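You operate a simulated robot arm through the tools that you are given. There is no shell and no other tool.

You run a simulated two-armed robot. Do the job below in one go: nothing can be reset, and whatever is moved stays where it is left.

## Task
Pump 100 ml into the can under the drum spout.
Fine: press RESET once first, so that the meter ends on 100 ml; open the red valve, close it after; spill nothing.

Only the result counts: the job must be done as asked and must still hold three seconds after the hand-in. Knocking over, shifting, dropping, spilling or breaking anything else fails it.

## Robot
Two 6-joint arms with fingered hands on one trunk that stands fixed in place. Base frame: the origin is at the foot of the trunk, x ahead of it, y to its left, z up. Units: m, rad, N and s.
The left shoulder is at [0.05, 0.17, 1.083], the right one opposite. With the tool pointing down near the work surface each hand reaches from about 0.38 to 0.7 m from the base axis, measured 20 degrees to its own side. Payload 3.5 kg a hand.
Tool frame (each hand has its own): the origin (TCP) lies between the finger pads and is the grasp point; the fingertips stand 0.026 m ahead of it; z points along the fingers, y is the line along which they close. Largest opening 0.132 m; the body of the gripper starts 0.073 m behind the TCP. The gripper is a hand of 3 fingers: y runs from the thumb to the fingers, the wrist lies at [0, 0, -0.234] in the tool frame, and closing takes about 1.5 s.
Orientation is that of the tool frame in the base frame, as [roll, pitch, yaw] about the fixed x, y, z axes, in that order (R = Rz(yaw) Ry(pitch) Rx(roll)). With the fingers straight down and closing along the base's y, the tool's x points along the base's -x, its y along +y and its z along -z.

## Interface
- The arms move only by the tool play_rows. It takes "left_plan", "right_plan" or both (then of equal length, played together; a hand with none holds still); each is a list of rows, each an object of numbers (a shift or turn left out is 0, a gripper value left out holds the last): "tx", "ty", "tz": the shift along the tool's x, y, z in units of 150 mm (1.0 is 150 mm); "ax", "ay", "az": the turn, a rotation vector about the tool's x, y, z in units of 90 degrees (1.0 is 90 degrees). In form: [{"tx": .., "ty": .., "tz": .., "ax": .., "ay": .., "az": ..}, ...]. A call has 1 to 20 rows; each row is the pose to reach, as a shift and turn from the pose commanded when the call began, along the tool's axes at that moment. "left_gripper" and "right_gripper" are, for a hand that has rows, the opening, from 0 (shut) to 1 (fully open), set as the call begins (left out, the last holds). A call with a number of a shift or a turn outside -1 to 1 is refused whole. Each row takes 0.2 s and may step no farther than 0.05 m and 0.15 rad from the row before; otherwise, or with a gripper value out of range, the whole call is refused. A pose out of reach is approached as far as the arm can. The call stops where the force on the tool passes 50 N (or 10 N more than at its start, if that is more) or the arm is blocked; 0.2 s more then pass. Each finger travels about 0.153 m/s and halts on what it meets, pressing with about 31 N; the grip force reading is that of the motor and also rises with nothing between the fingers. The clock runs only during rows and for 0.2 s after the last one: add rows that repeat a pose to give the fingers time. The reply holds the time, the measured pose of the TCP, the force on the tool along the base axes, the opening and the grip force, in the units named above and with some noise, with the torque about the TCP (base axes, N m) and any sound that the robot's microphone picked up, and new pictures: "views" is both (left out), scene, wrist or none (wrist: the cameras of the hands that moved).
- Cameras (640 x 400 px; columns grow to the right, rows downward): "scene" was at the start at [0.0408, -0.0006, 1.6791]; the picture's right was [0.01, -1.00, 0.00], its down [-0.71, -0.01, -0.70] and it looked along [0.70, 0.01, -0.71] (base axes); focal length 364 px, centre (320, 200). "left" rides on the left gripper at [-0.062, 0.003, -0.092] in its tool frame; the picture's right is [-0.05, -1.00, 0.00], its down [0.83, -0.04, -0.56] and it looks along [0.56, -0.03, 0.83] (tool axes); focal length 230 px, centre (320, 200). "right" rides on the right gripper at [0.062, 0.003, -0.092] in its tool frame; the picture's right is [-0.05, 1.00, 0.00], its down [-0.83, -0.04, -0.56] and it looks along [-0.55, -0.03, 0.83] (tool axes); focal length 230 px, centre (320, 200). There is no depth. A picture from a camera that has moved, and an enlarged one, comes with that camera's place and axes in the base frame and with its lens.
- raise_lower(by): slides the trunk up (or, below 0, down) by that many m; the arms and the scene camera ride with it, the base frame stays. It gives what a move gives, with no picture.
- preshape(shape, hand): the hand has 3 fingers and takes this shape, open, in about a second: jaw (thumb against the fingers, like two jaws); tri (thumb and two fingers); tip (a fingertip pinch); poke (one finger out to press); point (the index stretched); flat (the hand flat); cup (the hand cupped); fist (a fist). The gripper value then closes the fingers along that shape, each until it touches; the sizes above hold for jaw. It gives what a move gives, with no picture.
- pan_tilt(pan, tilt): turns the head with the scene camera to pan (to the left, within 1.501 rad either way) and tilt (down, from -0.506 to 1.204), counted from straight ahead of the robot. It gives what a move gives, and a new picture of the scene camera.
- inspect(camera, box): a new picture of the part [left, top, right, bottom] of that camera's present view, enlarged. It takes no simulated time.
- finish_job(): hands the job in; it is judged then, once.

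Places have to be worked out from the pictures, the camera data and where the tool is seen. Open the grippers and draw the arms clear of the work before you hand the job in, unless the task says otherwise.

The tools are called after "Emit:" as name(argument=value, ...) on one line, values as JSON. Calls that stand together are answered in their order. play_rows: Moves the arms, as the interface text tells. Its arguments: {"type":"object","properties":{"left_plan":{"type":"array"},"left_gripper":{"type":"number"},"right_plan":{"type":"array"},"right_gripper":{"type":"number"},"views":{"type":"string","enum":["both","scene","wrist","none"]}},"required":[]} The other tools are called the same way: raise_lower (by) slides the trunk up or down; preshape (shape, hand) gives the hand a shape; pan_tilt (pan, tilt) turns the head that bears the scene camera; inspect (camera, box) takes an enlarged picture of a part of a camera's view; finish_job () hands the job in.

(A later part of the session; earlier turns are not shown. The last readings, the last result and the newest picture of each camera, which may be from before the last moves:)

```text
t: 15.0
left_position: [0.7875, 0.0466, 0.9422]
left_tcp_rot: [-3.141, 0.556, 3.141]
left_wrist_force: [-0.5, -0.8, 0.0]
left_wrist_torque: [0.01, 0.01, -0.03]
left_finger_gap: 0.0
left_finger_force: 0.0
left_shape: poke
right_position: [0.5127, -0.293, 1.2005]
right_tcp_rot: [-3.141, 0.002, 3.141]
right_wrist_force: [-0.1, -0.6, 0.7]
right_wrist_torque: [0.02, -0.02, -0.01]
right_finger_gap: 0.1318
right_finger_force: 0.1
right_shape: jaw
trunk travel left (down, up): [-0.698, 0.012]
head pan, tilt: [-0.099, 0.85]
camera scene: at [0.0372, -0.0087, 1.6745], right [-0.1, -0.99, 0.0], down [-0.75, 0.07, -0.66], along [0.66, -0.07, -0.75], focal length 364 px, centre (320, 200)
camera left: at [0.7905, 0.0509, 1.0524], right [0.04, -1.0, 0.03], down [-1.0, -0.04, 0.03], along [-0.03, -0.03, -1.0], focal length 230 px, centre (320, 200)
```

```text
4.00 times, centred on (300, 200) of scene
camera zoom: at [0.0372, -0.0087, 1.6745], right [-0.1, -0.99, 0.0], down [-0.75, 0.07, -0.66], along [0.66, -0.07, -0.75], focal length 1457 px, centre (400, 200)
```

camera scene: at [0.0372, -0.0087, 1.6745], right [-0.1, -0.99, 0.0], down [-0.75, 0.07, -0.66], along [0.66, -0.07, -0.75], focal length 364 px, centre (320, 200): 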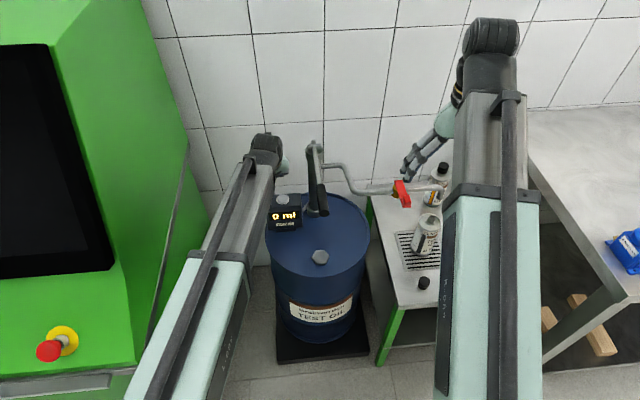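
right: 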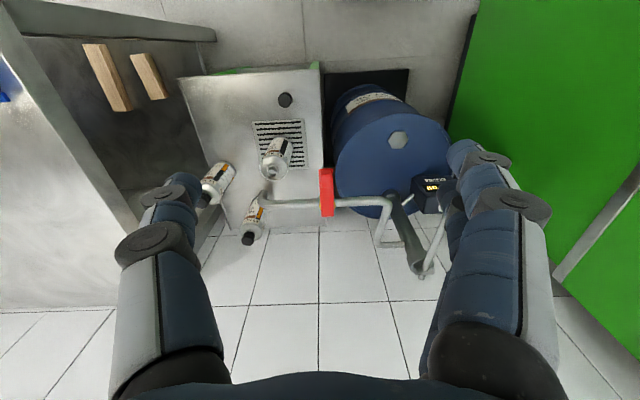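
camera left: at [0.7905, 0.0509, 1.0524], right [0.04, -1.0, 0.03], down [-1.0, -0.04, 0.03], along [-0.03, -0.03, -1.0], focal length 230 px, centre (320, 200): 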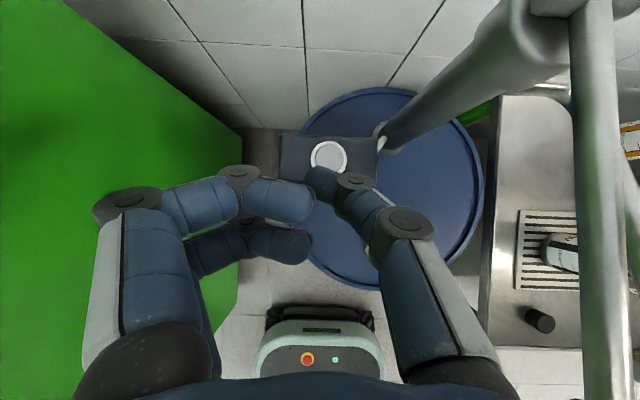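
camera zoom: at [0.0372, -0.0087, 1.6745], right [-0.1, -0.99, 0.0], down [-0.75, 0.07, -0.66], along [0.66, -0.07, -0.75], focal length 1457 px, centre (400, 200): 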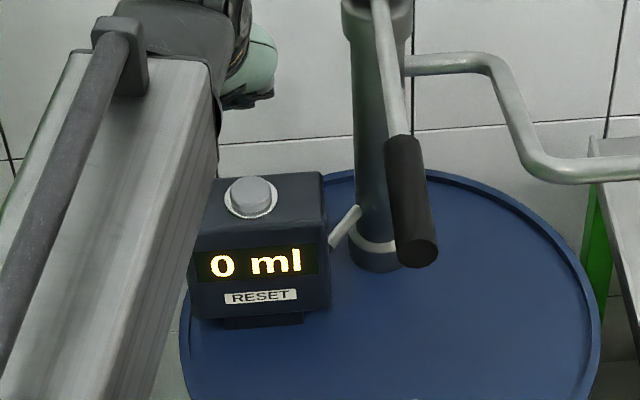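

The meter reads 0 ml. Now I draw the left arm back up and aside while the right hand moves to a look-out spot above the valve handle.

Emit:
play_rows(left_plan=[{"tx": -0.007, "ty": 0.133, "tz": -0.232}, {"tx": -0.014, "ty": 0.267, "tz": -0.463}, {"tx": -0.02, "ty": 0.4, "tz": -0.695}, {"tx": -0.027, "ty": 0.533, "tz": -0.926}], right_plan=[{"tx": -0.145, "tz": 0.133}, {"tx": -0.29, "tz": 0.266}, {"tx": -0.435, "tz": 0.4}, {"tx": -0.58, "tz": 0.533}], views="both")

Emit:
inspect(camera="right", box=[220, 120, 400, 260])

Emit:
inspect(camera="left", box=[440, 60, 640, 300])

```text
t: 16.0
left_position: [0.7166, 0.1293, 1.0627]
left_tcp_rot: [-3.141, 0.557, 3.141]
left_wrist_force: [-0.5, 0.1, -0.4]
left_wrist_torque: [0.0, -0.02, 0.05]
left_finger_gap: 0.0
left_finger_force: 0.2
left_shape: poke
right_position: [0.6001, -0.2963, 1.1211]
right_tcp_rot: [-3.141, 0.0, 3.14]
right_wrist_force: [0.5, -0.2, 0.2]
right_wrist_torque: [-0.01, -0.02, 0.01]
right_finger_gap: 0.1319
right_finger_force: 0.0
right_shape: jaw
trunk travel left (down, up): [-0.698, 0.012]
head pan, tilt: [-0.099, 0.85]
camera scene: at [0.0376, -0.0089, 1.6745], right [-0.1, -0.99, 0.0], down [-0.75, 0.07, -0.66], along [0.66, -0.07, -0.75], focal length 364 px, centre (320, 200)
camera right: at [0.5397, -0.2919, 1.2136], right [0.05, 1.0, 0.0], down [0.83, -0.04, 0.56], along [0.55, -0.03, -0.83], focal length 230 px, centre (320, 200)
camera left: at [0.7202, 0.1322, 1.1718], right [0.04, -1.0, 0.03], down [-1.0, -0.04, 0.03], along [-0.03, -0.03, -1.0], focal length 230 px, centre (320, 200)
```

scene: 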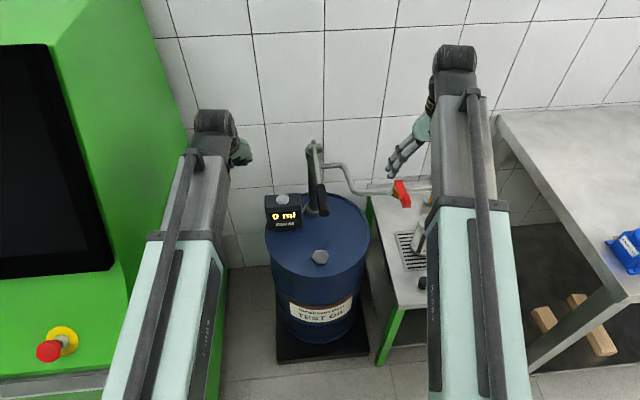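
right: 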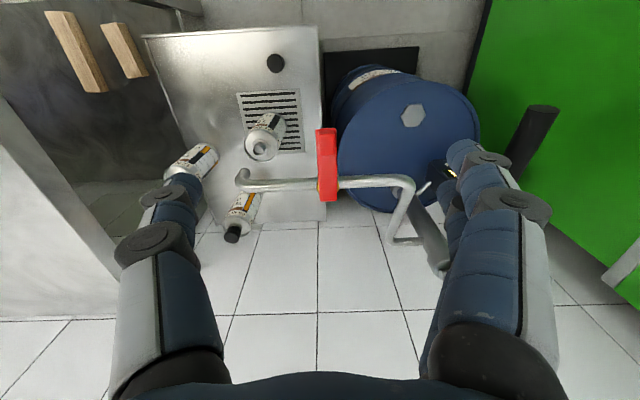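
left: 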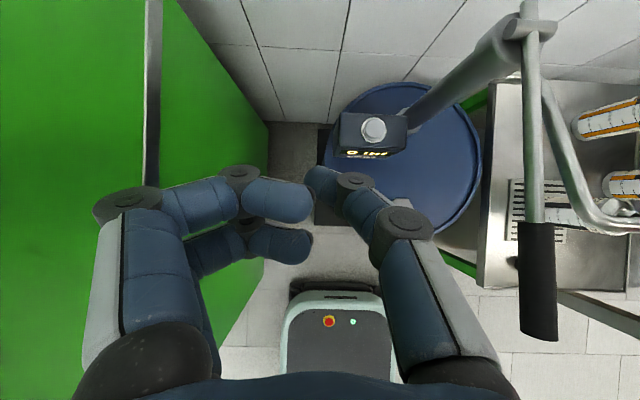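

```text
2.86 times, centred on (310, 190) of right
camera zoom: at [0.5397, -0.2919, 1.2136], right [0.05, 1.0, 0.0], down [0.83, -0.04, 0.56], along [0.55, -0.03, -0.83], focal length 657 px, centre (349, 229)
```

zoom: 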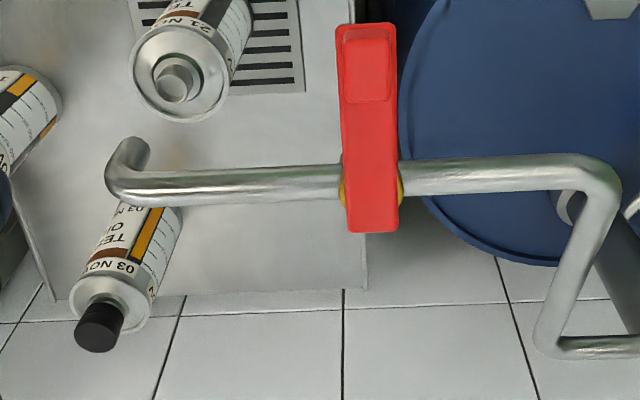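

```text
1.67 times, centred on (540, 180) of left
camera zoom: at [0.7202, 0.1322, 1.1718], right [0.04, -1.0, 0.03], down [-1.0, -0.04, 0.03], along [-0.03, -0.03, -1.0], focal length 384 px, centre (-47, 233)
```

zoom: 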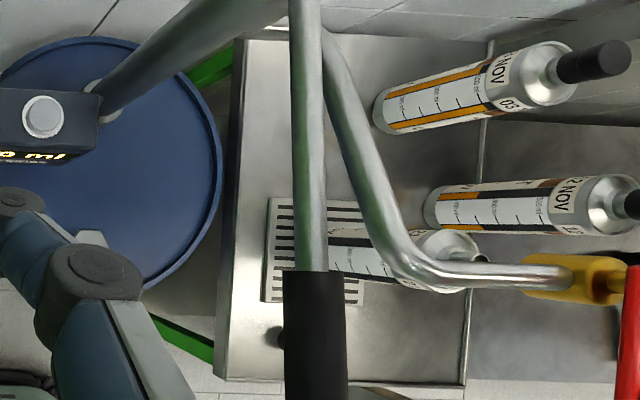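

The pipe is at about x 0.70, z 0.92, and the handle lies above it from x 0.614 to 0.715 at y -0.29, top z about 0.96. I'll partly close the right jaw to straddle the handle and come down above it, then check the alignment.

Emit:
play_rows(right_plan=[{"tx": -0.08, "ty": 0.015, "tz": 0.2}, {"tx": -0.16, "ty": 0.03, "tz": 0.4}, {"tx": -0.233, "ty": 0.042, "tz": 0.6}, {"tx": -0.233, "ty": 0.042, "tz": 0.6}], right_gripper=0.6, views="both")

Emit:
inspect(camera="scene", box=[360, 120, 480, 240])

Emit:
inspect(camera="left", box=[520, 100, 640, 280])

```text
t: 17.0
left_position: [0.717, 0.1282, 1.0616]
left_tcp_rot: [3.141, 0.56, 3.141]
left_wrist_force: [-0.1, -1.5, -0.2]
left_wrist_torque: [0.04, -0.01, 0.04]
left_finger_gap: 0.0
left_finger_force: 0.0
left_shape: poke
right_position: [0.6337, -0.2879, 1.0297]
right_tcp_rot: [-3.14, 0.0, -3.141]
right_wrist_force: [-1.0, -0.7, -0.6]
right_wrist_torque: [-0.01, -0.01, -0.02]
right_finger_gap: 0.0798
right_finger_force: 0.0
right_shape: jaw
trunk travel left (down, up): [-0.698, 0.012]
head pan, tilt: [-0.099, 0.85]
camera scene: at [0.0373, -0.009, 1.6745], right [-0.1, -0.99, 0.0], down [-0.75, 0.07, -0.66], along [0.66, -0.07, -0.75], focal length 364 px, centre (320, 200)
camera right: at [0.5733, -0.2842, 1.1225], right [0.05, 1.0, 0.0], down [0.83, -0.04, 0.56], along [0.55, -0.03, -0.83], focal length 230 px, centre (320, 200)
```

scene: 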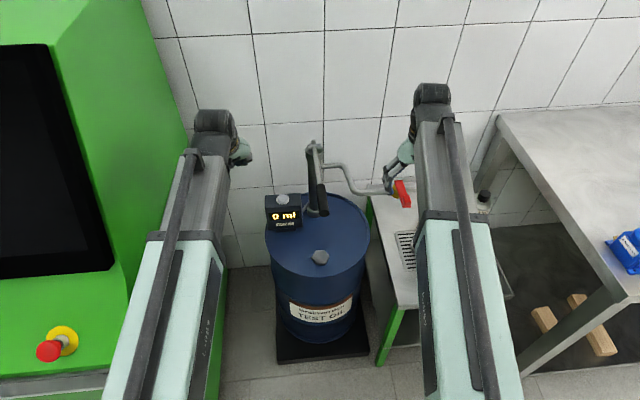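
right: 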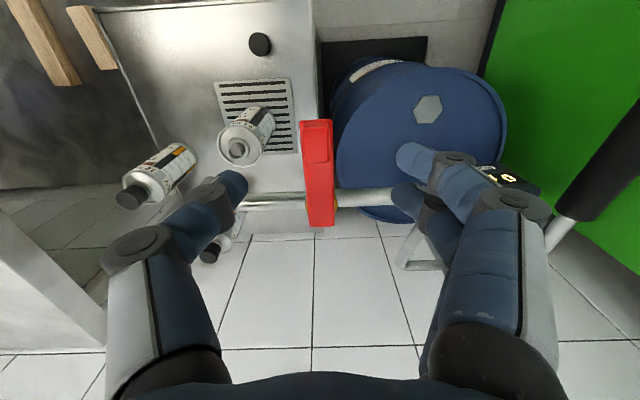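

```text
3.33 times, centred on (420, 180) of scene
camera zoom: at [0.0373, -0.009, 1.6745], right [-0.1, -0.99, 0.0], down [-0.75, 0.07, -0.66], along [0.66, -0.07, -0.75], focal length 1214 px, centre (-13, 267)
```

zoom: 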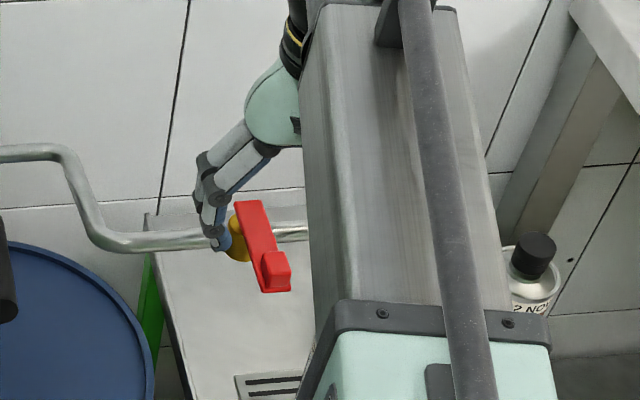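

```text
2.22 times, centred on (580, 190) of left
camera zoom: at [0.7203, 0.1323, 1.1719], right [0.04, -1.0, 0.03], down [-1.0, -0.04, 0.03], along [-0.03, -0.03, -1.0], focal length 511 px, centre (-258, 222)
```

zoom: 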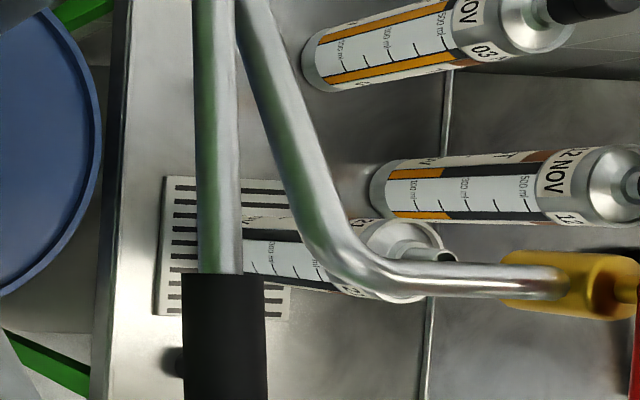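

The handle sits between the fingers. I'll lower the right hand so the fingertips straddle the handle (tips at about z 0.938).

Emit:
play_rows(right_plan=[{"tz": 0.11}, {"tz": 0.22}, {"tz": 0.33}, {"tz": 0.438}], views="both")

Emit:
inspect(camera="scene", box=[360, 140, 460, 240])

```text
t: 18.0
left_position: [0.7176, 0.1292, 1.062]
left_tcp_rot: [-3.141, 0.556, 3.139]
left_wrist_force: [-0.2, 0.8, 0.2]
left_wrist_torque: [0.05, 0.02, 0.0]
left_finger_gap: 0.0
left_finger_force: 0.0
left_shape: poke
right_position: [0.6348, -0.2867, 0.9644]
right_tcp_rot: [3.14, 0.001, -3.141]
right_wrist_force: [-0.3, 0.1, 0.1]
right_wrist_torque: [-0.01, -0.01, -0.02]
right_finger_gap: 0.0797
right_finger_force: 0.0
right_shape: jaw
trunk travel left (down, up): [-0.698, 0.012]
head pan, tilt: [-0.099, 0.85]
camera scene: at [0.0378, -0.009, 1.6745], right [-0.1, -0.99, 0.0], down [-0.75, 0.07, -0.66], along [0.66, -0.07, -0.75], focal length 364 px, centre (320, 200)
camera right: at [0.5741, -0.2828, 1.0568], right [0.05, 1.0, 0.0], down [0.83, -0.04, 0.56], along [0.55, -0.03, -0.83], focal length 230 px, centre (320, 200)
```

scene: 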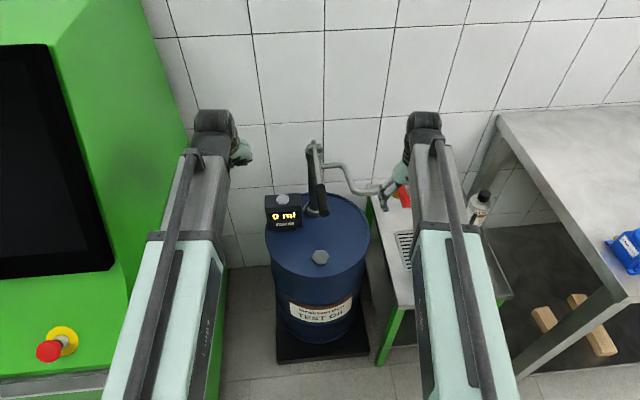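
right: 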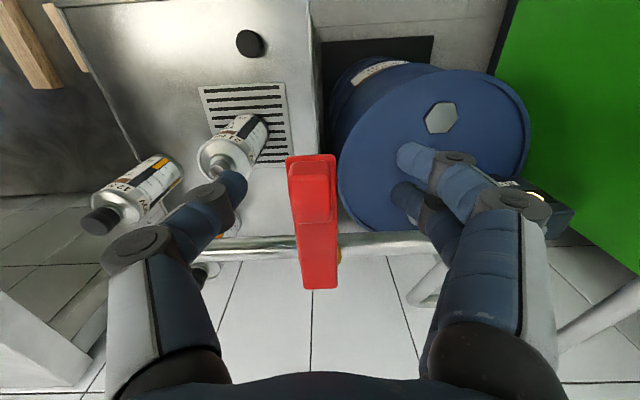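

```text
4.00 times, centred on (410, 190) of scene
camera zoom: at [0.0378, -0.009, 1.6745], right [-0.1, -0.99, 0.0], down [-0.75, 0.07, -0.66], along [0.66, -0.07, -0.75], focal length 1457 px, centre (-40, 240)
```

zoom: 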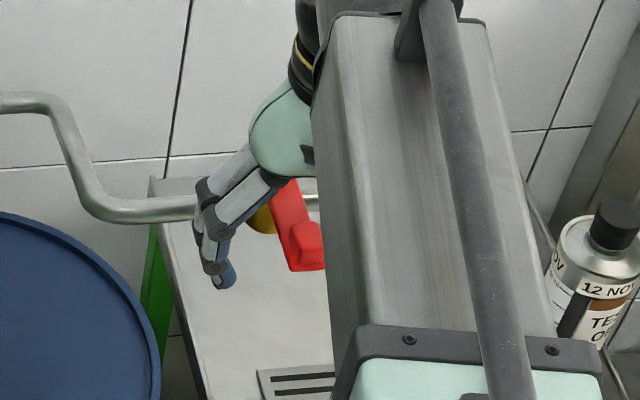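

The fingers straddle the handle. I'll push it gently toward -y (towards the spout) with the two-finger side in small steps and watch the force and movement.

Emit:
play_rows(right_plan=[{"ty": -0.1}, {"ty": -0.18}, {"ty": -0.215}, {"ty": -0.25}], views="wrist")

```text
t: 19.0
left_position: [0.7174, 0.1288, 1.063]
left_tcp_rot: [3.141, 0.558, 3.14]
left_wrist_force: [-0.1, -0.4, 0.6]
left_wrist_torque: [-0.03, 0.0, 0.01]
left_finger_gap: 0.0
left_finger_force: 0.0
left_shape: poke
right_position: [0.6343, -0.3251, 0.9652]
right_tcp_rot: [3.141, -0.002, -3.141]
right_wrist_force: [-0.7, 0.7, -0.1]
right_wrist_torque: [-0.03, 0.03, 0.06]
right_finger_gap: 0.0797
right_finger_force: 0.0
right_shape: jaw
trunk travel left (down, up): [-0.698, 0.012]
head pan, tilt: [-0.099, 0.85]
camera right: at [0.5741, -0.321, 1.0568], right [0.05, 1.0, 0.0], down [0.83, -0.04, 0.55], along [0.55, -0.03, -0.83], focal length 230 px, centre (320, 200)
```

right: 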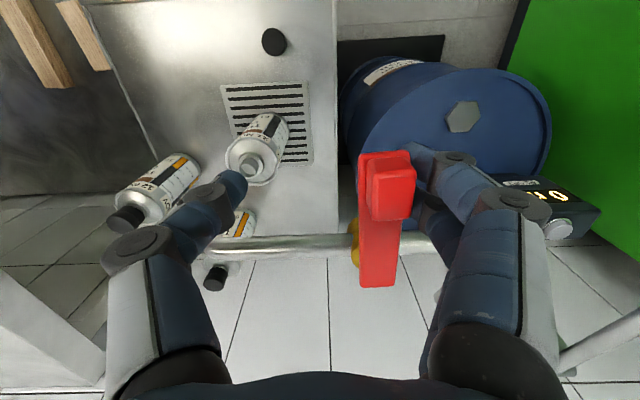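

Almost no force yet; the fingers are about to touch the handle. I'll continue in small steps toward -y.

Emit:
play_rows(right_plan=[{"ty": -0.033}, {"ty": -0.067}, {"ty": -0.1}], views="wrist")

```text
t: 19.8
left_position: [0.7176, 0.1283, 1.0624]
left_tcp_rot: [-3.141, 0.558, 3.138]
left_wrist_force: [-1.5, -0.4, 0.2]
left_wrist_torque: [-0.03, 0.01, -0.01]
left_finger_gap: 0.0
left_finger_force: 0.1
left_shape: poke
right_position: [0.6342, -0.3404, 0.9641]
right_tcp_rot: [-3.141, 0.0, 3.141]
right_wrist_force: [0.0, 0.5, -0.4]
right_wrist_torque: [0.0, 0.01, 0.04]
right_finger_gap: 0.0802
right_finger_force: 0.0
right_shape: jaw
trunk travel left (down, up): [-0.698, 0.012]
head pan, tilt: [-0.099, 0.85]
camera right: at [0.574, -0.3363, 1.0567], right [0.05, 1.0, 0.0], down [0.83, -0.04, 0.56], along [0.55, -0.03, -0.83], focal length 230 px, centre (320, 200)
```

right: 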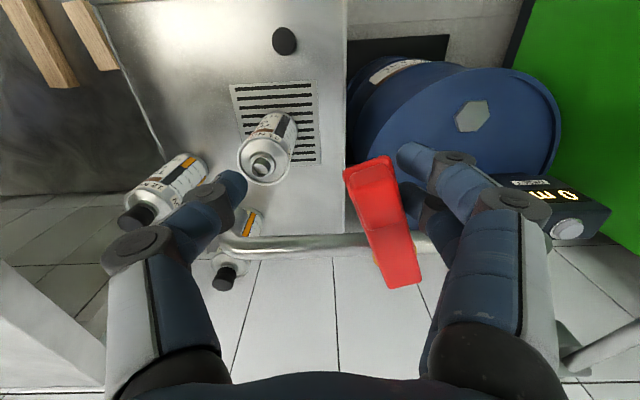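

The handle turns freely toward -y (about 30° so far). I'll follow the arc with the finger pair up to the 90° position along the pipe.

Emit:
play_rows(right_plan=[{"tx": -0.02, "ty": -0.073}, {"tx": -0.04, "ty": -0.144}, {"tx": -0.073, "ty": -0.2}, {"tx": -0.107, "ty": -0.251}], views="wrist")

```text
t: 20.8
left_position: [0.7173, 0.129, 1.0614]
left_tcp_rot: [3.141, 0.556, 3.14]
left_wrist_force: [-0.2, 0.1, 0.2]
left_wrist_torque: [-0.01, -0.01, 0.04]
left_finger_gap: 0.0
left_finger_force: 0.0
left_shape: poke
right_position: [0.6505, -0.3774, 0.9644]
right_tcp_rot: [-3.141, 0.0, -3.141]
right_wrist_force: [0.1, 0.7, -0.7]
right_wrist_torque: [-0.03, 0.01, -0.02]
right_finger_gap: 0.0801
right_finger_force: 0.1
right_shape: jaw
trunk travel left (down, up): [-0.698, 0.012]
head pan, tilt: [-0.099, 0.85]
camera right: at [0.5902, -0.3735, 1.0574], right [0.05, 1.0, 0.0], down [0.83, -0.04, 0.56], along [0.55, -0.03, -0.83], focal length 230 px, centre (320, 200)
```

right: 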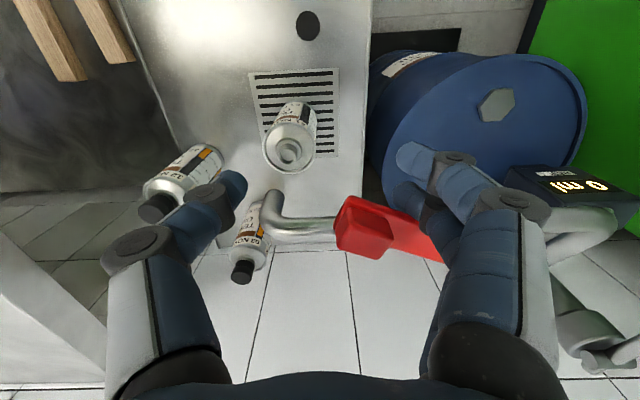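

The handle is now at about 75°. I'll finish the turn by pushing forward in small steps until it lies along the pipe or a stop is felt.

Emit:
play_rows(right_plan=[{"tx": -0.045, "ty": -0.04}, {"tx": -0.09, "ty": -0.075}, {"tx": -0.11, "ty": -0.084}, {"tx": -0.13, "ty": -0.084}], views="both")

Emit:
inspect(camera="right", box=[200, 140, 480, 300])

```text
t: 21.8
left_position: [0.7187, 0.1297, 1.0618]
left_tcp_rot: [3.14, 0.558, 3.137]
left_wrist_force: [0.3, -0.4, 0.7]
left_wrist_torque: [0.02, 0.01, -0.01]
left_finger_gap: 0.0
left_finger_force: 0.1
left_shape: poke
right_position: [0.6692, -0.3909, 0.9661]
right_tcp_rot: [-3.141, -0.001, 3.141]
right_wrist_force: [-4.2, 0.0, 1.1]
right_wrist_torque: [-0.01, 0.02, 0.15]
right_finger_gap: 0.0798
right_finger_force: 0.1
right_shape: jaw
trunk travel left (down, up): [-0.698, 0.012]
head pan, tilt: [-0.099, 0.85]
camera scene: at [0.0371, -0.009, 1.6745], right [-0.1, -0.99, 0.0], down [-0.75, 0.07, -0.66], along [0.66, -0.07, -0.75], focal length 364 px, centre (320, 200)
camera right: at [0.609, -0.3871, 1.0574], right [0.05, 1.0, 0.0], down [0.83, -0.04, 0.55], along [0.55, -0.03, -0.83], focal length 230 px, centre (320, 200)
```

scene: 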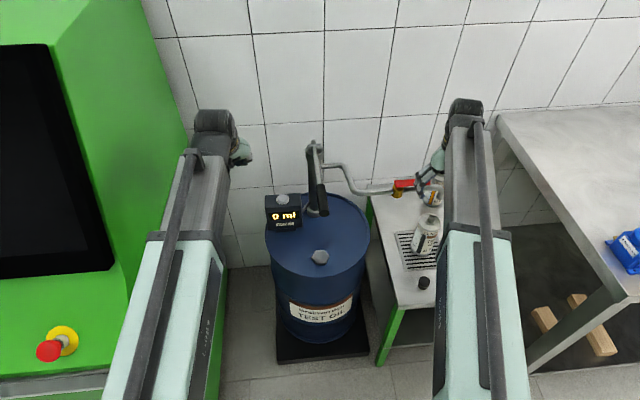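
right: 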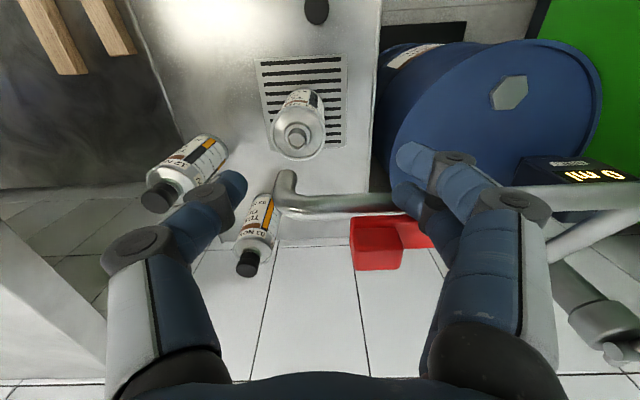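

```text
2.29 times, centred on (340, 220) of right
camera zoom: at [0.609, -0.3871, 1.0574], right [0.05, 1.0, 0.0], down [0.83, -0.04, 0.55], along [0.55, -0.03, -0.83], focal length 526 px, centre (274, 154)
```

zoom: 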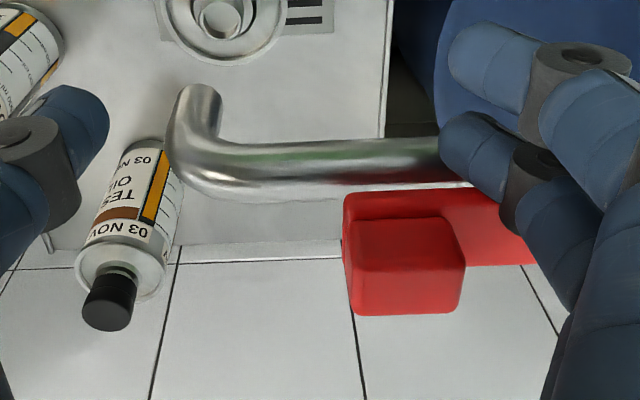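

The handle now lies along the pipe and a light stop force (4 N) is felt, so the valve is open. I back the fingers off the handle and rise clear.

Emit:
play_rows(right_plan=[{"tx": 0.067}, {"tx": 0.133}, {"tx": 0.133, "tz": -0.3}, {"tx": 0.133, "tz": -0.6}, {"tx": 0.133, "tz": -0.9}], right_gripper=0.6, views="both")

Emit:
inspect(camera="scene", box=[360, 140, 460, 280])

```text
t: 23.0
left_position: [0.7165, 0.1296, 1.0622]
left_tcp_rot: [3.14, 0.559, 3.14]
left_wrist_force: [0.1, 0.0, -0.3]
left_wrist_torque: [-0.01, 0.04, 0.02]
left_finger_gap: 0.0
left_finger_force: 0.1
left_shape: poke
right_position: [0.6518, -0.3895, 1.0998]
right_tcp_rot: [-3.14, 0.001, -3.141]
right_wrist_force: [-0.2, -0.2, -0.3]
right_wrist_torque: [0.02, -0.01, 0.0]
right_finger_gap: 0.0796
right_finger_force: 0.0
right_shape: jaw
trunk travel left (down, up): [-0.698, 0.012]
head pan, tilt: [-0.099, 0.85]
camera scene: at [0.0372, -0.0087, 1.6745], right [-0.1, -0.99, 0.0], down [-0.75, 0.07, -0.66], along [0.66, -0.07, -0.75], focal length 364 px, centre (320, 200)
camera right: at [0.591, -0.3856, 1.1919], right [0.05, 1.0, 0.0], down [0.83, -0.04, 0.56], along [0.55, -0.03, -0.83], focal length 230 px, centre (320, 200)
```

scene: 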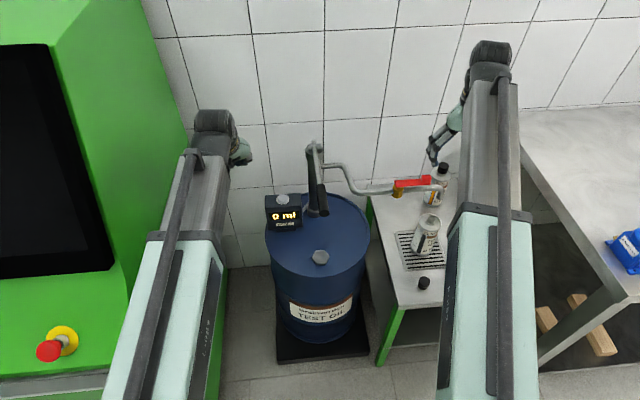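
right: 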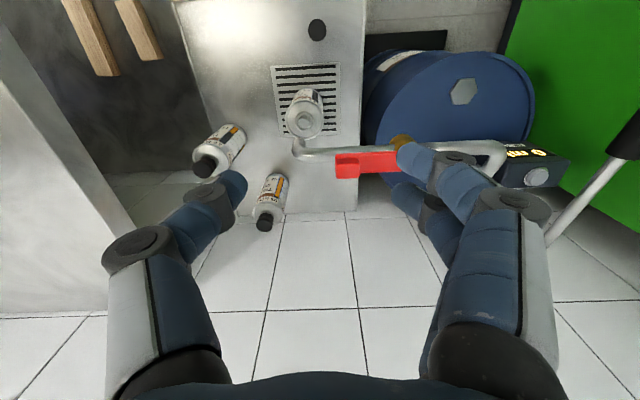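

```text
2.86 times, centred on (410, 210) of scene
camera zoom: at [0.0372, -0.0087, 1.6745], right [-0.1, -0.99, 0.0], down [-0.75, 0.07, -0.66], along [0.66, -0.07, -0.75], focal length 1041 px, centre (63, 171)
```

zoom: 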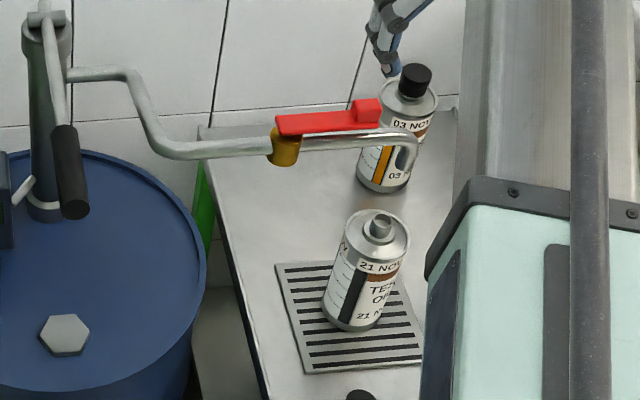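

The valve is open along the pipe. Before pumping I'll check again, at high zoom, that the spout tip and the can neck line up.

Emit:
inspect(camera="scene", box=[410, 175, 460, 260])

Emit:
inspect(camera="right", box=[260, 70, 360, 190])

Emit:
inspect(camera="scene", box=[250, 130, 350, 250])

```text
4.71 times, centred on (435, 218) of scene
camera zoom: at [0.0372, -0.0087, 1.6745], right [-0.1, -0.99, 0.0], down [-0.75, 0.07, -0.66], along [0.66, -0.07, -0.75], focal length 1715 px, centre (-221, 118)
```

zoom: 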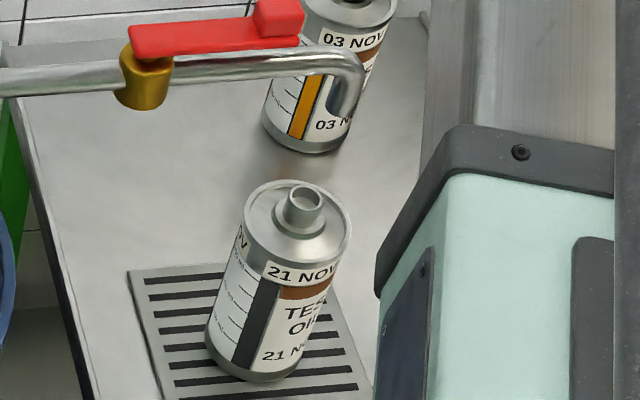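

```text
3.33 times, centred on (310, 130) of right
camera zoom: at [0.591, -0.3856, 1.1919], right [0.05, 1.0, 0.0], down [0.83, -0.04, 0.56], along [0.55, -0.03, -0.83], focal length 767 px, centre (353, 433)
```

zoom: 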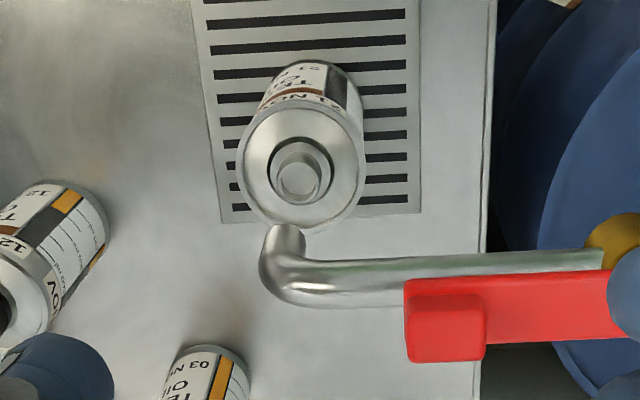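

```text
3.33 times, centred on (300, 190) of scene
camera zoom: at [0.0372, -0.0087, 1.6745], right [-0.1, -0.99, 0.0], down [-0.75, 0.07, -0.66], along [0.66, -0.07, -0.75], focal length 1214 px, centre (387, 233)
```

zoom: 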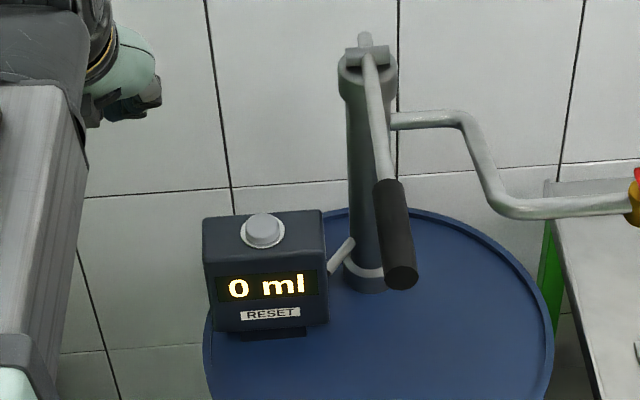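

Laterally the spout and neck line up within about 2 mm. To verify the alignment in x as well, I'll turn the right hand 90° in place so that its camera looks across from the side.

Emit:
play_rows(right_plan=[{"az": -0.09}, {"az": -0.18}, {"az": -0.27}, {"az": -0.36}, {"az": -0.45}, {"az": -0.54}, {"az": -0.63}, {"az": -0.72}, {"az": -0.81}, {"az": -0.9}, {"az": -0.98}], views="both")

Emit:
inspect(camera="right", box=[270, 100, 450, 260])

```text
t: 25.4
left_position: [0.7169, 0.1283, 1.0628]
left_tcp_rot: [3.14, 0.559, 3.139]
left_wrist_force: [0.3, -0.1, -0.4]
left_wrist_torque: [0.04, 0.02, 0.03]
left_finger_gap: 0.0001
left_finger_force: 0.0
left_shape: poke
right_position: [0.6491, -0.3913, 1.1005]
right_tcp_rot: [-3.141, -0.001, -2.057]
right_wrist_force: [1.0, -0.8, -0.2]
right_wrist_torque: [0.0, -0.02, 0.03]
right_finger_gap: 0.0798
right_finger_force: 0.0
right_shape: jaw
right hand out of reach, approached as far as the arm can: row 9, 10, 11
trunk travel left (down, up): [-0.698, 0.012]
head pan, tilt: [-0.099, 0.85]
camera scene: at [0.0376, -0.009, 1.6745], right [-0.1, -0.99, 0.0], down [-0.75, 0.07, -0.66], along [0.66, -0.07, -0.75], focal length 364 px, centre (320, 200)
camera right: at [0.6193, -0.4428, 1.1924], right [-0.86, 0.51, 0.0], down [0.43, 0.71, 0.56], along [0.28, 0.48, -0.83], focal length 230 px, centre (320, 200)
```

scene: 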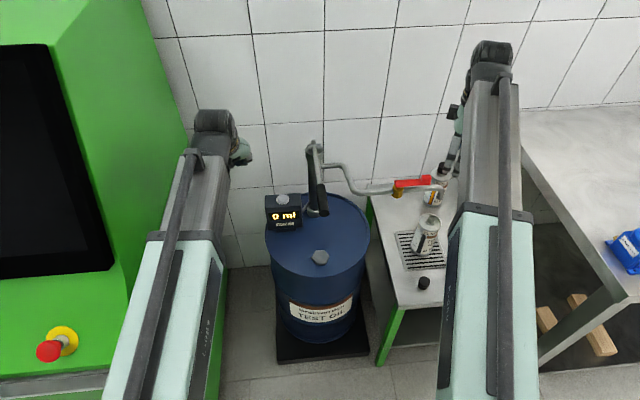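
right: 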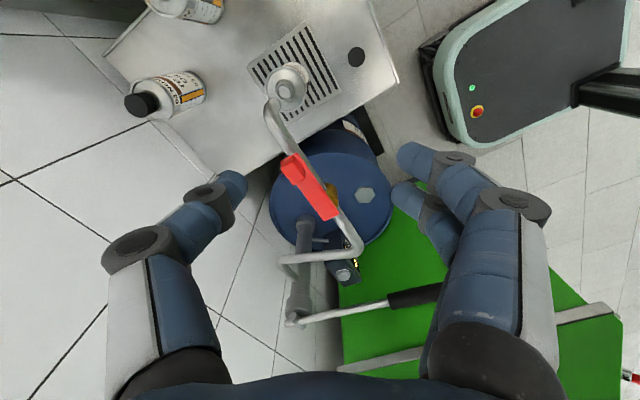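

```text
2.50 times, centred on (360, 180) of right
camera zoom: at [0.6193, -0.4428, 1.1924], right [-0.86, 0.51, 0.0], down [0.43, 0.71, 0.56], along [0.28, 0.48, -0.83], focal length 575 px, centre (220, 250)
```

zoom: 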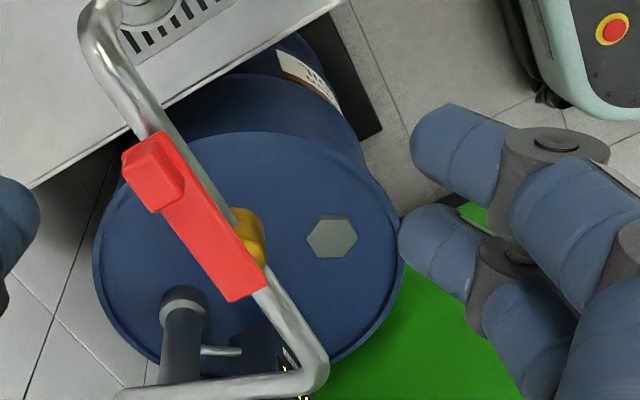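

The hand turned 62° before its limit; this is still a good second viewpoint. I'll enlarge the spout and the neck in it.

Emit:
inspect(camera="right", box=[240, 50, 330, 140])

```text
4.44 times, centred on (285, 95) of right
camera zoom: at [0.6193, -0.4428, 1.1924], right [-0.86, 0.51, 0.0], down [0.43, 0.71, 0.56], along [0.28, 0.48, -0.83], focal length 1022 px, centre (476, 667)
```

zoom: 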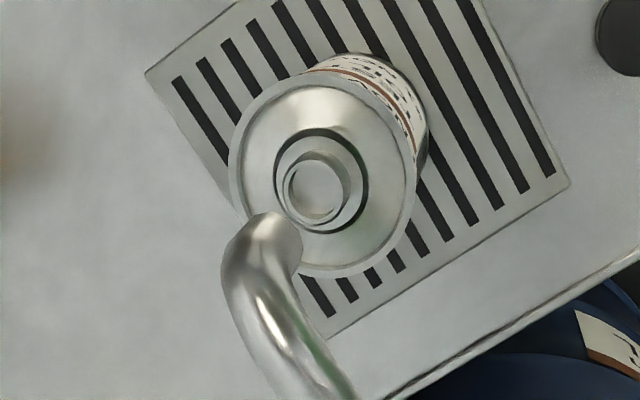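

The vertical through the spout tip meets the neck opening within about 2 mm here too, so the can is properly placed. I turn the right hand back and carry it toward the pump lever.

Emit:
play_rows(right_plan=[{"tx": -0.11, "ty": 0.058, "az": 0.086}, {"tx": -0.221, "ty": 0.117, "az": 0.172}, {"tx": -0.331, "ty": 0.175, "az": 0.259}, {"tx": -0.442, "ty": 0.233, "az": 0.345}, {"tx": -0.552, "ty": 0.292, "az": 0.431}, {"tx": -0.663, "ty": 0.35, "az": 0.517}, {"tx": -0.773, "ty": 0.408, "az": 0.604}, {"tx": -0.884, "ty": 0.467, "az": 0.69}], views="both")

```text
t: 27.2
left_position: [0.7167, 0.1297, 1.0627]
left_tcp_rot: [-3.141, 0.557, 3.14]
left_wrist_force: [-0.4, 0.2, -0.2]
left_wrist_torque: [-0.01, 0.03, -0.03]
left_finger_gap: 0.0001
left_finger_force: 0.0
left_shape: poke
right_position: [0.6511, -0.2407, 1.1005]
right_tcp_rot: [-3.14, -0.001, 3.14]
right_wrist_force: [-0.2, -0.1, -0.2]
right_wrist_torque: [-0.01, 0.0, -0.04]
right_finger_gap: 0.0798
right_finger_force: 0.0
right_shape: jaw
trunk travel left (down, up): [-0.698, 0.012]
head pan, tilt: [-0.099, 0.85]
camera scene: at [0.0376, -0.0087, 1.6745], right [-0.1, -0.99, 0.0], down [-0.75, 0.07, -0.66], along [0.66, -0.07, -0.75], focal length 364 px, centre (320, 200)
camera right: at [0.5905, -0.236, 1.193], right [0.05, 1.0, 0.0], down [0.83, -0.05, 0.56], along [0.55, -0.03, -0.83], focal length 230 px, centre (320, 200)
```

scene: 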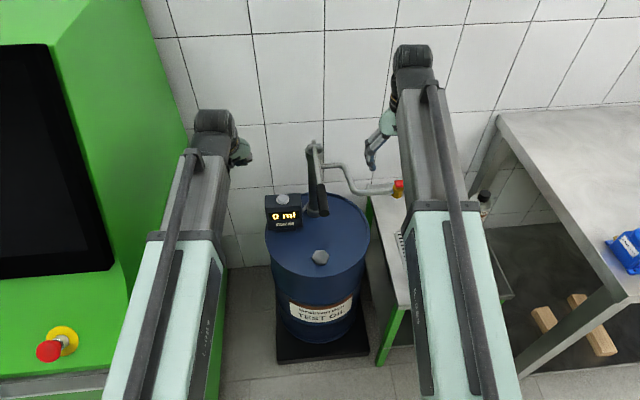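
right: 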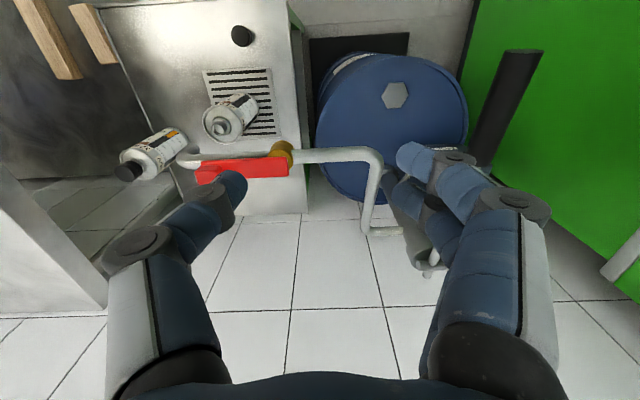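

The lever grip end again computes to (0.602, -0.074, 0.975). I'll carry the right hand sideways over the lever, pitching it 30° forward so the whole lever stroke stays in reach.

Emit:
play_rows(right_plan=[{"ty": 0.2, "ay": -0.067}, {"ty": 0.4, "ay": -0.133}, {"ty": 0.6, "ay": -0.2}, {"ty": 0.8, "ay": -0.267}, {"ty": 1.0, "ay": -0.333}], right_gripper=0.7, views="both")

```text
t: 28.4
left_position: [0.717, 0.1292, 1.0626]
left_tcp_rot: [-3.141, 0.56, 3.139]
left_wrist_force: [0.0, 0.6, 0.0]
left_wrist_torque: [0.01, -0.01, 0.0]
left_finger_gap: 0.0
left_finger_force: 0.0
left_shape: poke
right_position: [0.6506, -0.0914, 1.1009]
right_tcp_rot: [-3.141, 0.523, -3.14]
right_wrist_force: [0.0, -0.4, 0.8]
right_wrist_torque: [-0.03, -0.01, 0.01]
right_finger_gap: 0.0922
right_finger_force: 0.0
right_shape: jaw
trunk travel left (down, up): [-0.698, 0.012]
head pan, tilt: [-0.099, 0.85]
camera scene: at [0.0374, -0.0085, 1.6745], right [-0.1, -0.99, 0.0], down [-0.75, 0.07, -0.66], along [0.66, -0.07, -0.75], focal length 364 px, centre (320, 200)
camera right: at [0.5525, -0.0867, 1.1497], right [0.05, 1.0, 0.03], down [0.44, -0.04, 0.9], along [0.9, -0.03, -0.44], focal length 230 px, centre (320, 200)
```

scene: 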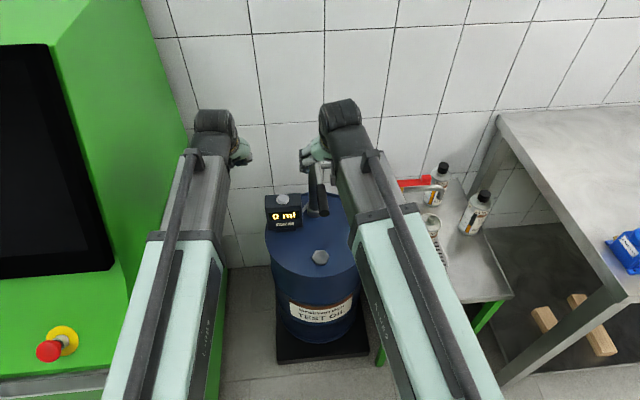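
right: 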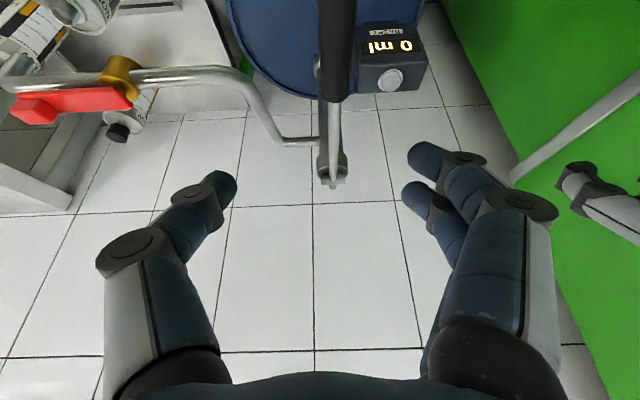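

The grip is just below, between the fingers, and the display reads 0 ml. I'll centre on y -0.074 and lower the open hand so the grip lies between the pads.

Emit:
play_rows(right_plan=[{"tx": 0.0, "ty": 0.116, "tz": 0.0}, {"tx": 0.115, "ty": 0.116, "tz": 0.18}, {"tx": 0.23, "ty": 0.116, "tz": 0.36}, {"tx": 0.345, "ty": 0.116, "tz": 0.54}, {"tx": 0.458, "ty": 0.116, "tz": 0.714}], right_gripper=0.7, views="both")

Emit:
inspect(camera="scene", box=[250, 130, 390, 250])

```text
t: 29.6
left_position: [0.7178, 0.1282, 1.0621]
left_tcp_rot: [-3.14, 0.557, 3.14]
left_wrist_force: [0.7, 0.7, 0.5]
left_wrist_torque: [0.01, 0.07, -0.03]
left_finger_gap: 0.0
left_finger_force: 0.0
left_shape: poke
right_position: [0.6455, -0.0711, 0.9737]
right_tcp_rot: [-3.141, 0.523, 3.141]
right_wrist_force: [0.1, 0.1, 0.2]
right_wrist_torque: [-0.04, -0.01, -0.01]
right_finger_gap: 0.0921
right_finger_force: 0.1
right_shape: jaw
trunk travel left (down, up): [-0.698, 0.012]
head pan, tilt: [-0.099, 0.85]
camera scene: at [0.0377, -0.0089, 1.6746], right [-0.1, -0.99, 0.0], down [-0.75, 0.07, -0.66], along [0.66, -0.07, -0.75], focal length 364 px, centre (320, 200)
camera right: at [0.5468, -0.0678, 1.0217], right [0.05, 1.0, 0.03], down [0.44, -0.04, 0.9], along [0.9, -0.03, -0.44], focal length 230 px, centre (320, 200)
```

scene: 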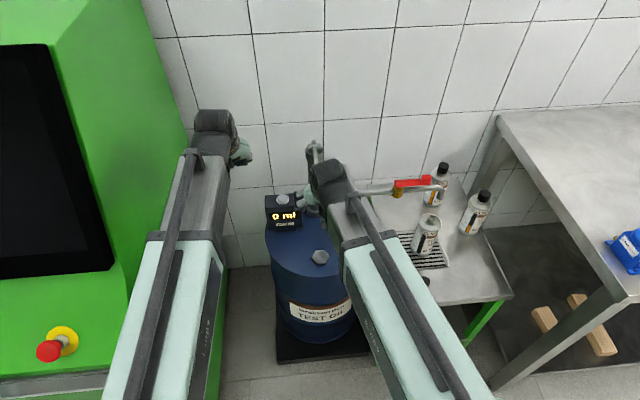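
right: 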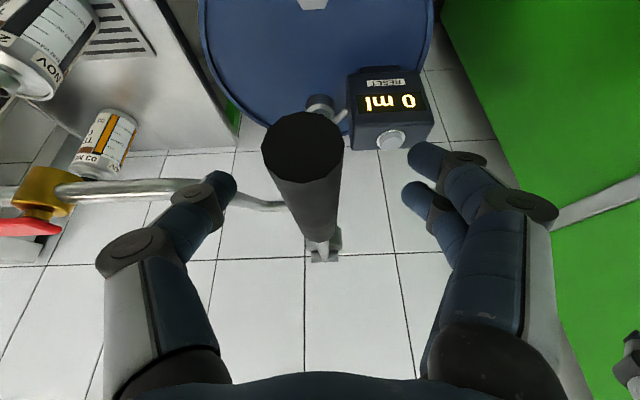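

```text
3.33 times, centred on (320, 190) of scene
camera zoom: at [0.0377, -0.0089, 1.6746], right [-0.1, -0.99, 0.0], down [-0.75, 0.07, -0.66], along [0.66, -0.07, -0.75], focal length 1214 px, centre (320, 233)
```

zoom: 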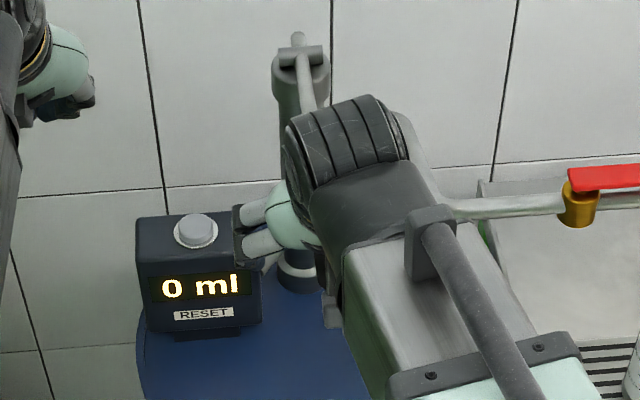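

The grip is centred between the pads and the display is readable in both views. I close the right hand on it.

Emit:
play_rows(right_plan=[{"tx": 0}, {"tx": 0}, {"tx": 0}, {"tx": 0}, {"tx": 0}, {"tx": 0}], right_gripper=0.0, views="wrist")

```text
t: 31.0
left_position: [0.7187, 0.1293, 1.0607]
left_tcp_rot: [3.141, 0.558, 3.139]
left_wrist_force: [-0.5, 1.2, -0.7]
left_wrist_torque: [0.0, 0.0, 0.0]
left_finger_gap: 0.0001
left_finger_force: 0.1
left_shape: poke
right_position: [0.6454, -0.0727, 0.9714]
right_tcp_rot: [3.141, 0.52, -3.141]
right_wrist_force: [-2.5, -1.3, -16.0]
right_wrist_torque: [0.09, 0.09, -0.03]
right_finger_gap: 0.0082
right_finger_force: 31.3
right_shape: jaw
trunk travel left (down, up): [-0.698, 0.012]
head pan, tilt: [-0.099, 0.85]
camera right: at [0.5472, -0.0681, 1.0211], right [0.05, 1.0, 0.03], down [0.44, -0.04, 0.89], along [0.89, -0.03, -0.45], focal length 230 px, centre (320, 200)
```

right: 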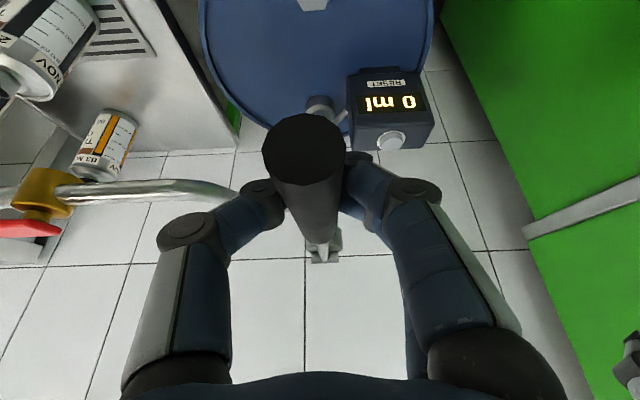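

The fingers have wrapped around the grip (grip force 31 N) and the lever holds still at 0 ml. I'll try a small stroke of about 2 cm downward and watch the force and the meter.

Emit:
play_rows(right_plan=[{"tx": 0.029, "tz": 0.041}, {"tx": 0.058, "tz": 0.083}, {"tx": 0.087, "tz": 0.124}], right_gripper=0.0, views="both")

Emit:
inspect(camera="scene", box=[250, 130, 390, 250])

```text
t: 31.8
left_position: [0.7165, 0.1295, 1.0622]
left_tcp_rot: [-3.142, 0.558, 3.138]
left_wrist_force: [0.0, 0.0, 0.4]
left_wrist_torque: [0.03, 0.0, -0.01]
left_finger_gap: 0.0001
left_finger_force: 0.1
left_shape: poke
right_position: [0.6427, -0.071, 0.9512]
right_tcp_rot: [3.14, 0.524, -3.139]
right_wrist_force: [0.7, 1.0, 0.1]
right_wrist_torque: [0.04, -0.04, -0.01]
right_finger_gap: 0.0023
right_finger_force: 31.3
right_shape: jaw
trunk travel left (down, up): [-0.698, 0.012]
head pan, tilt: [-0.099, 0.85]
camera scene: at [0.0376, -0.0089, 1.6747], right [-0.1, -0.99, 0.0], down [-0.75, 0.07, -0.66], along [0.66, -0.07, -0.75], focal length 364 px, centre (320, 200)
camera right: at [0.5447, -0.068, 1.0003], right [0.05, 1.0, 0.03], down [0.44, -0.04, 0.9], along [0.9, -0.03, -0.44], focal length 230 px, centre (320, 200)
```

scene: 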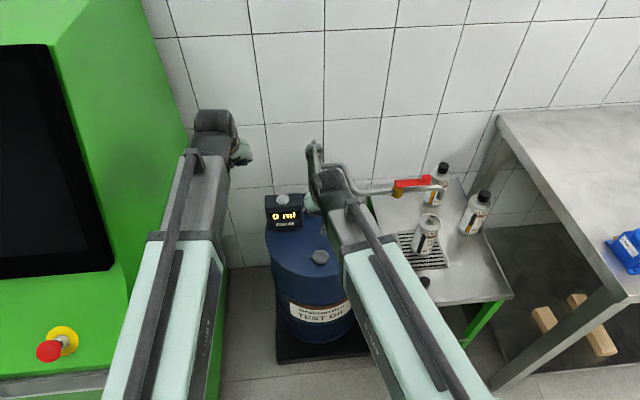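
right: 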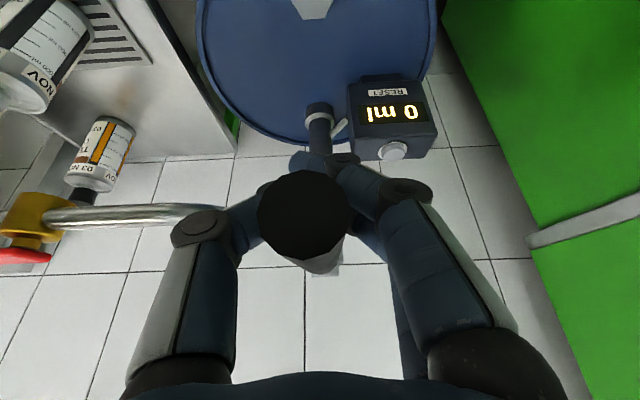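

```text
3.33 times, centred on (320, 190) of scene
camera zoom: at [0.0376, -0.0089, 1.6747], right [-0.1, -0.99, 0.0], down [-0.75, 0.07, -0.66], along [0.66, -0.07, -0.75], focal length 1214 px, centre (320, 233)
```

zoom: 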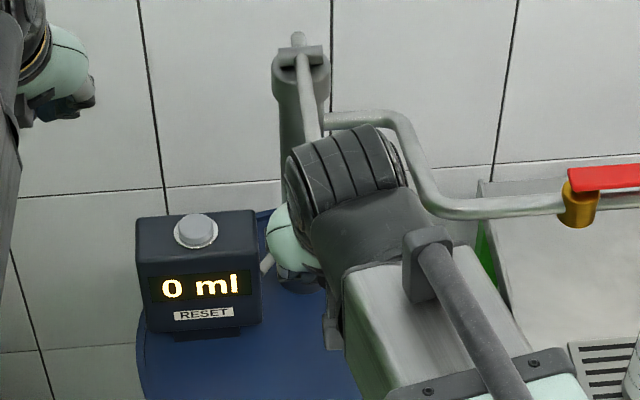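

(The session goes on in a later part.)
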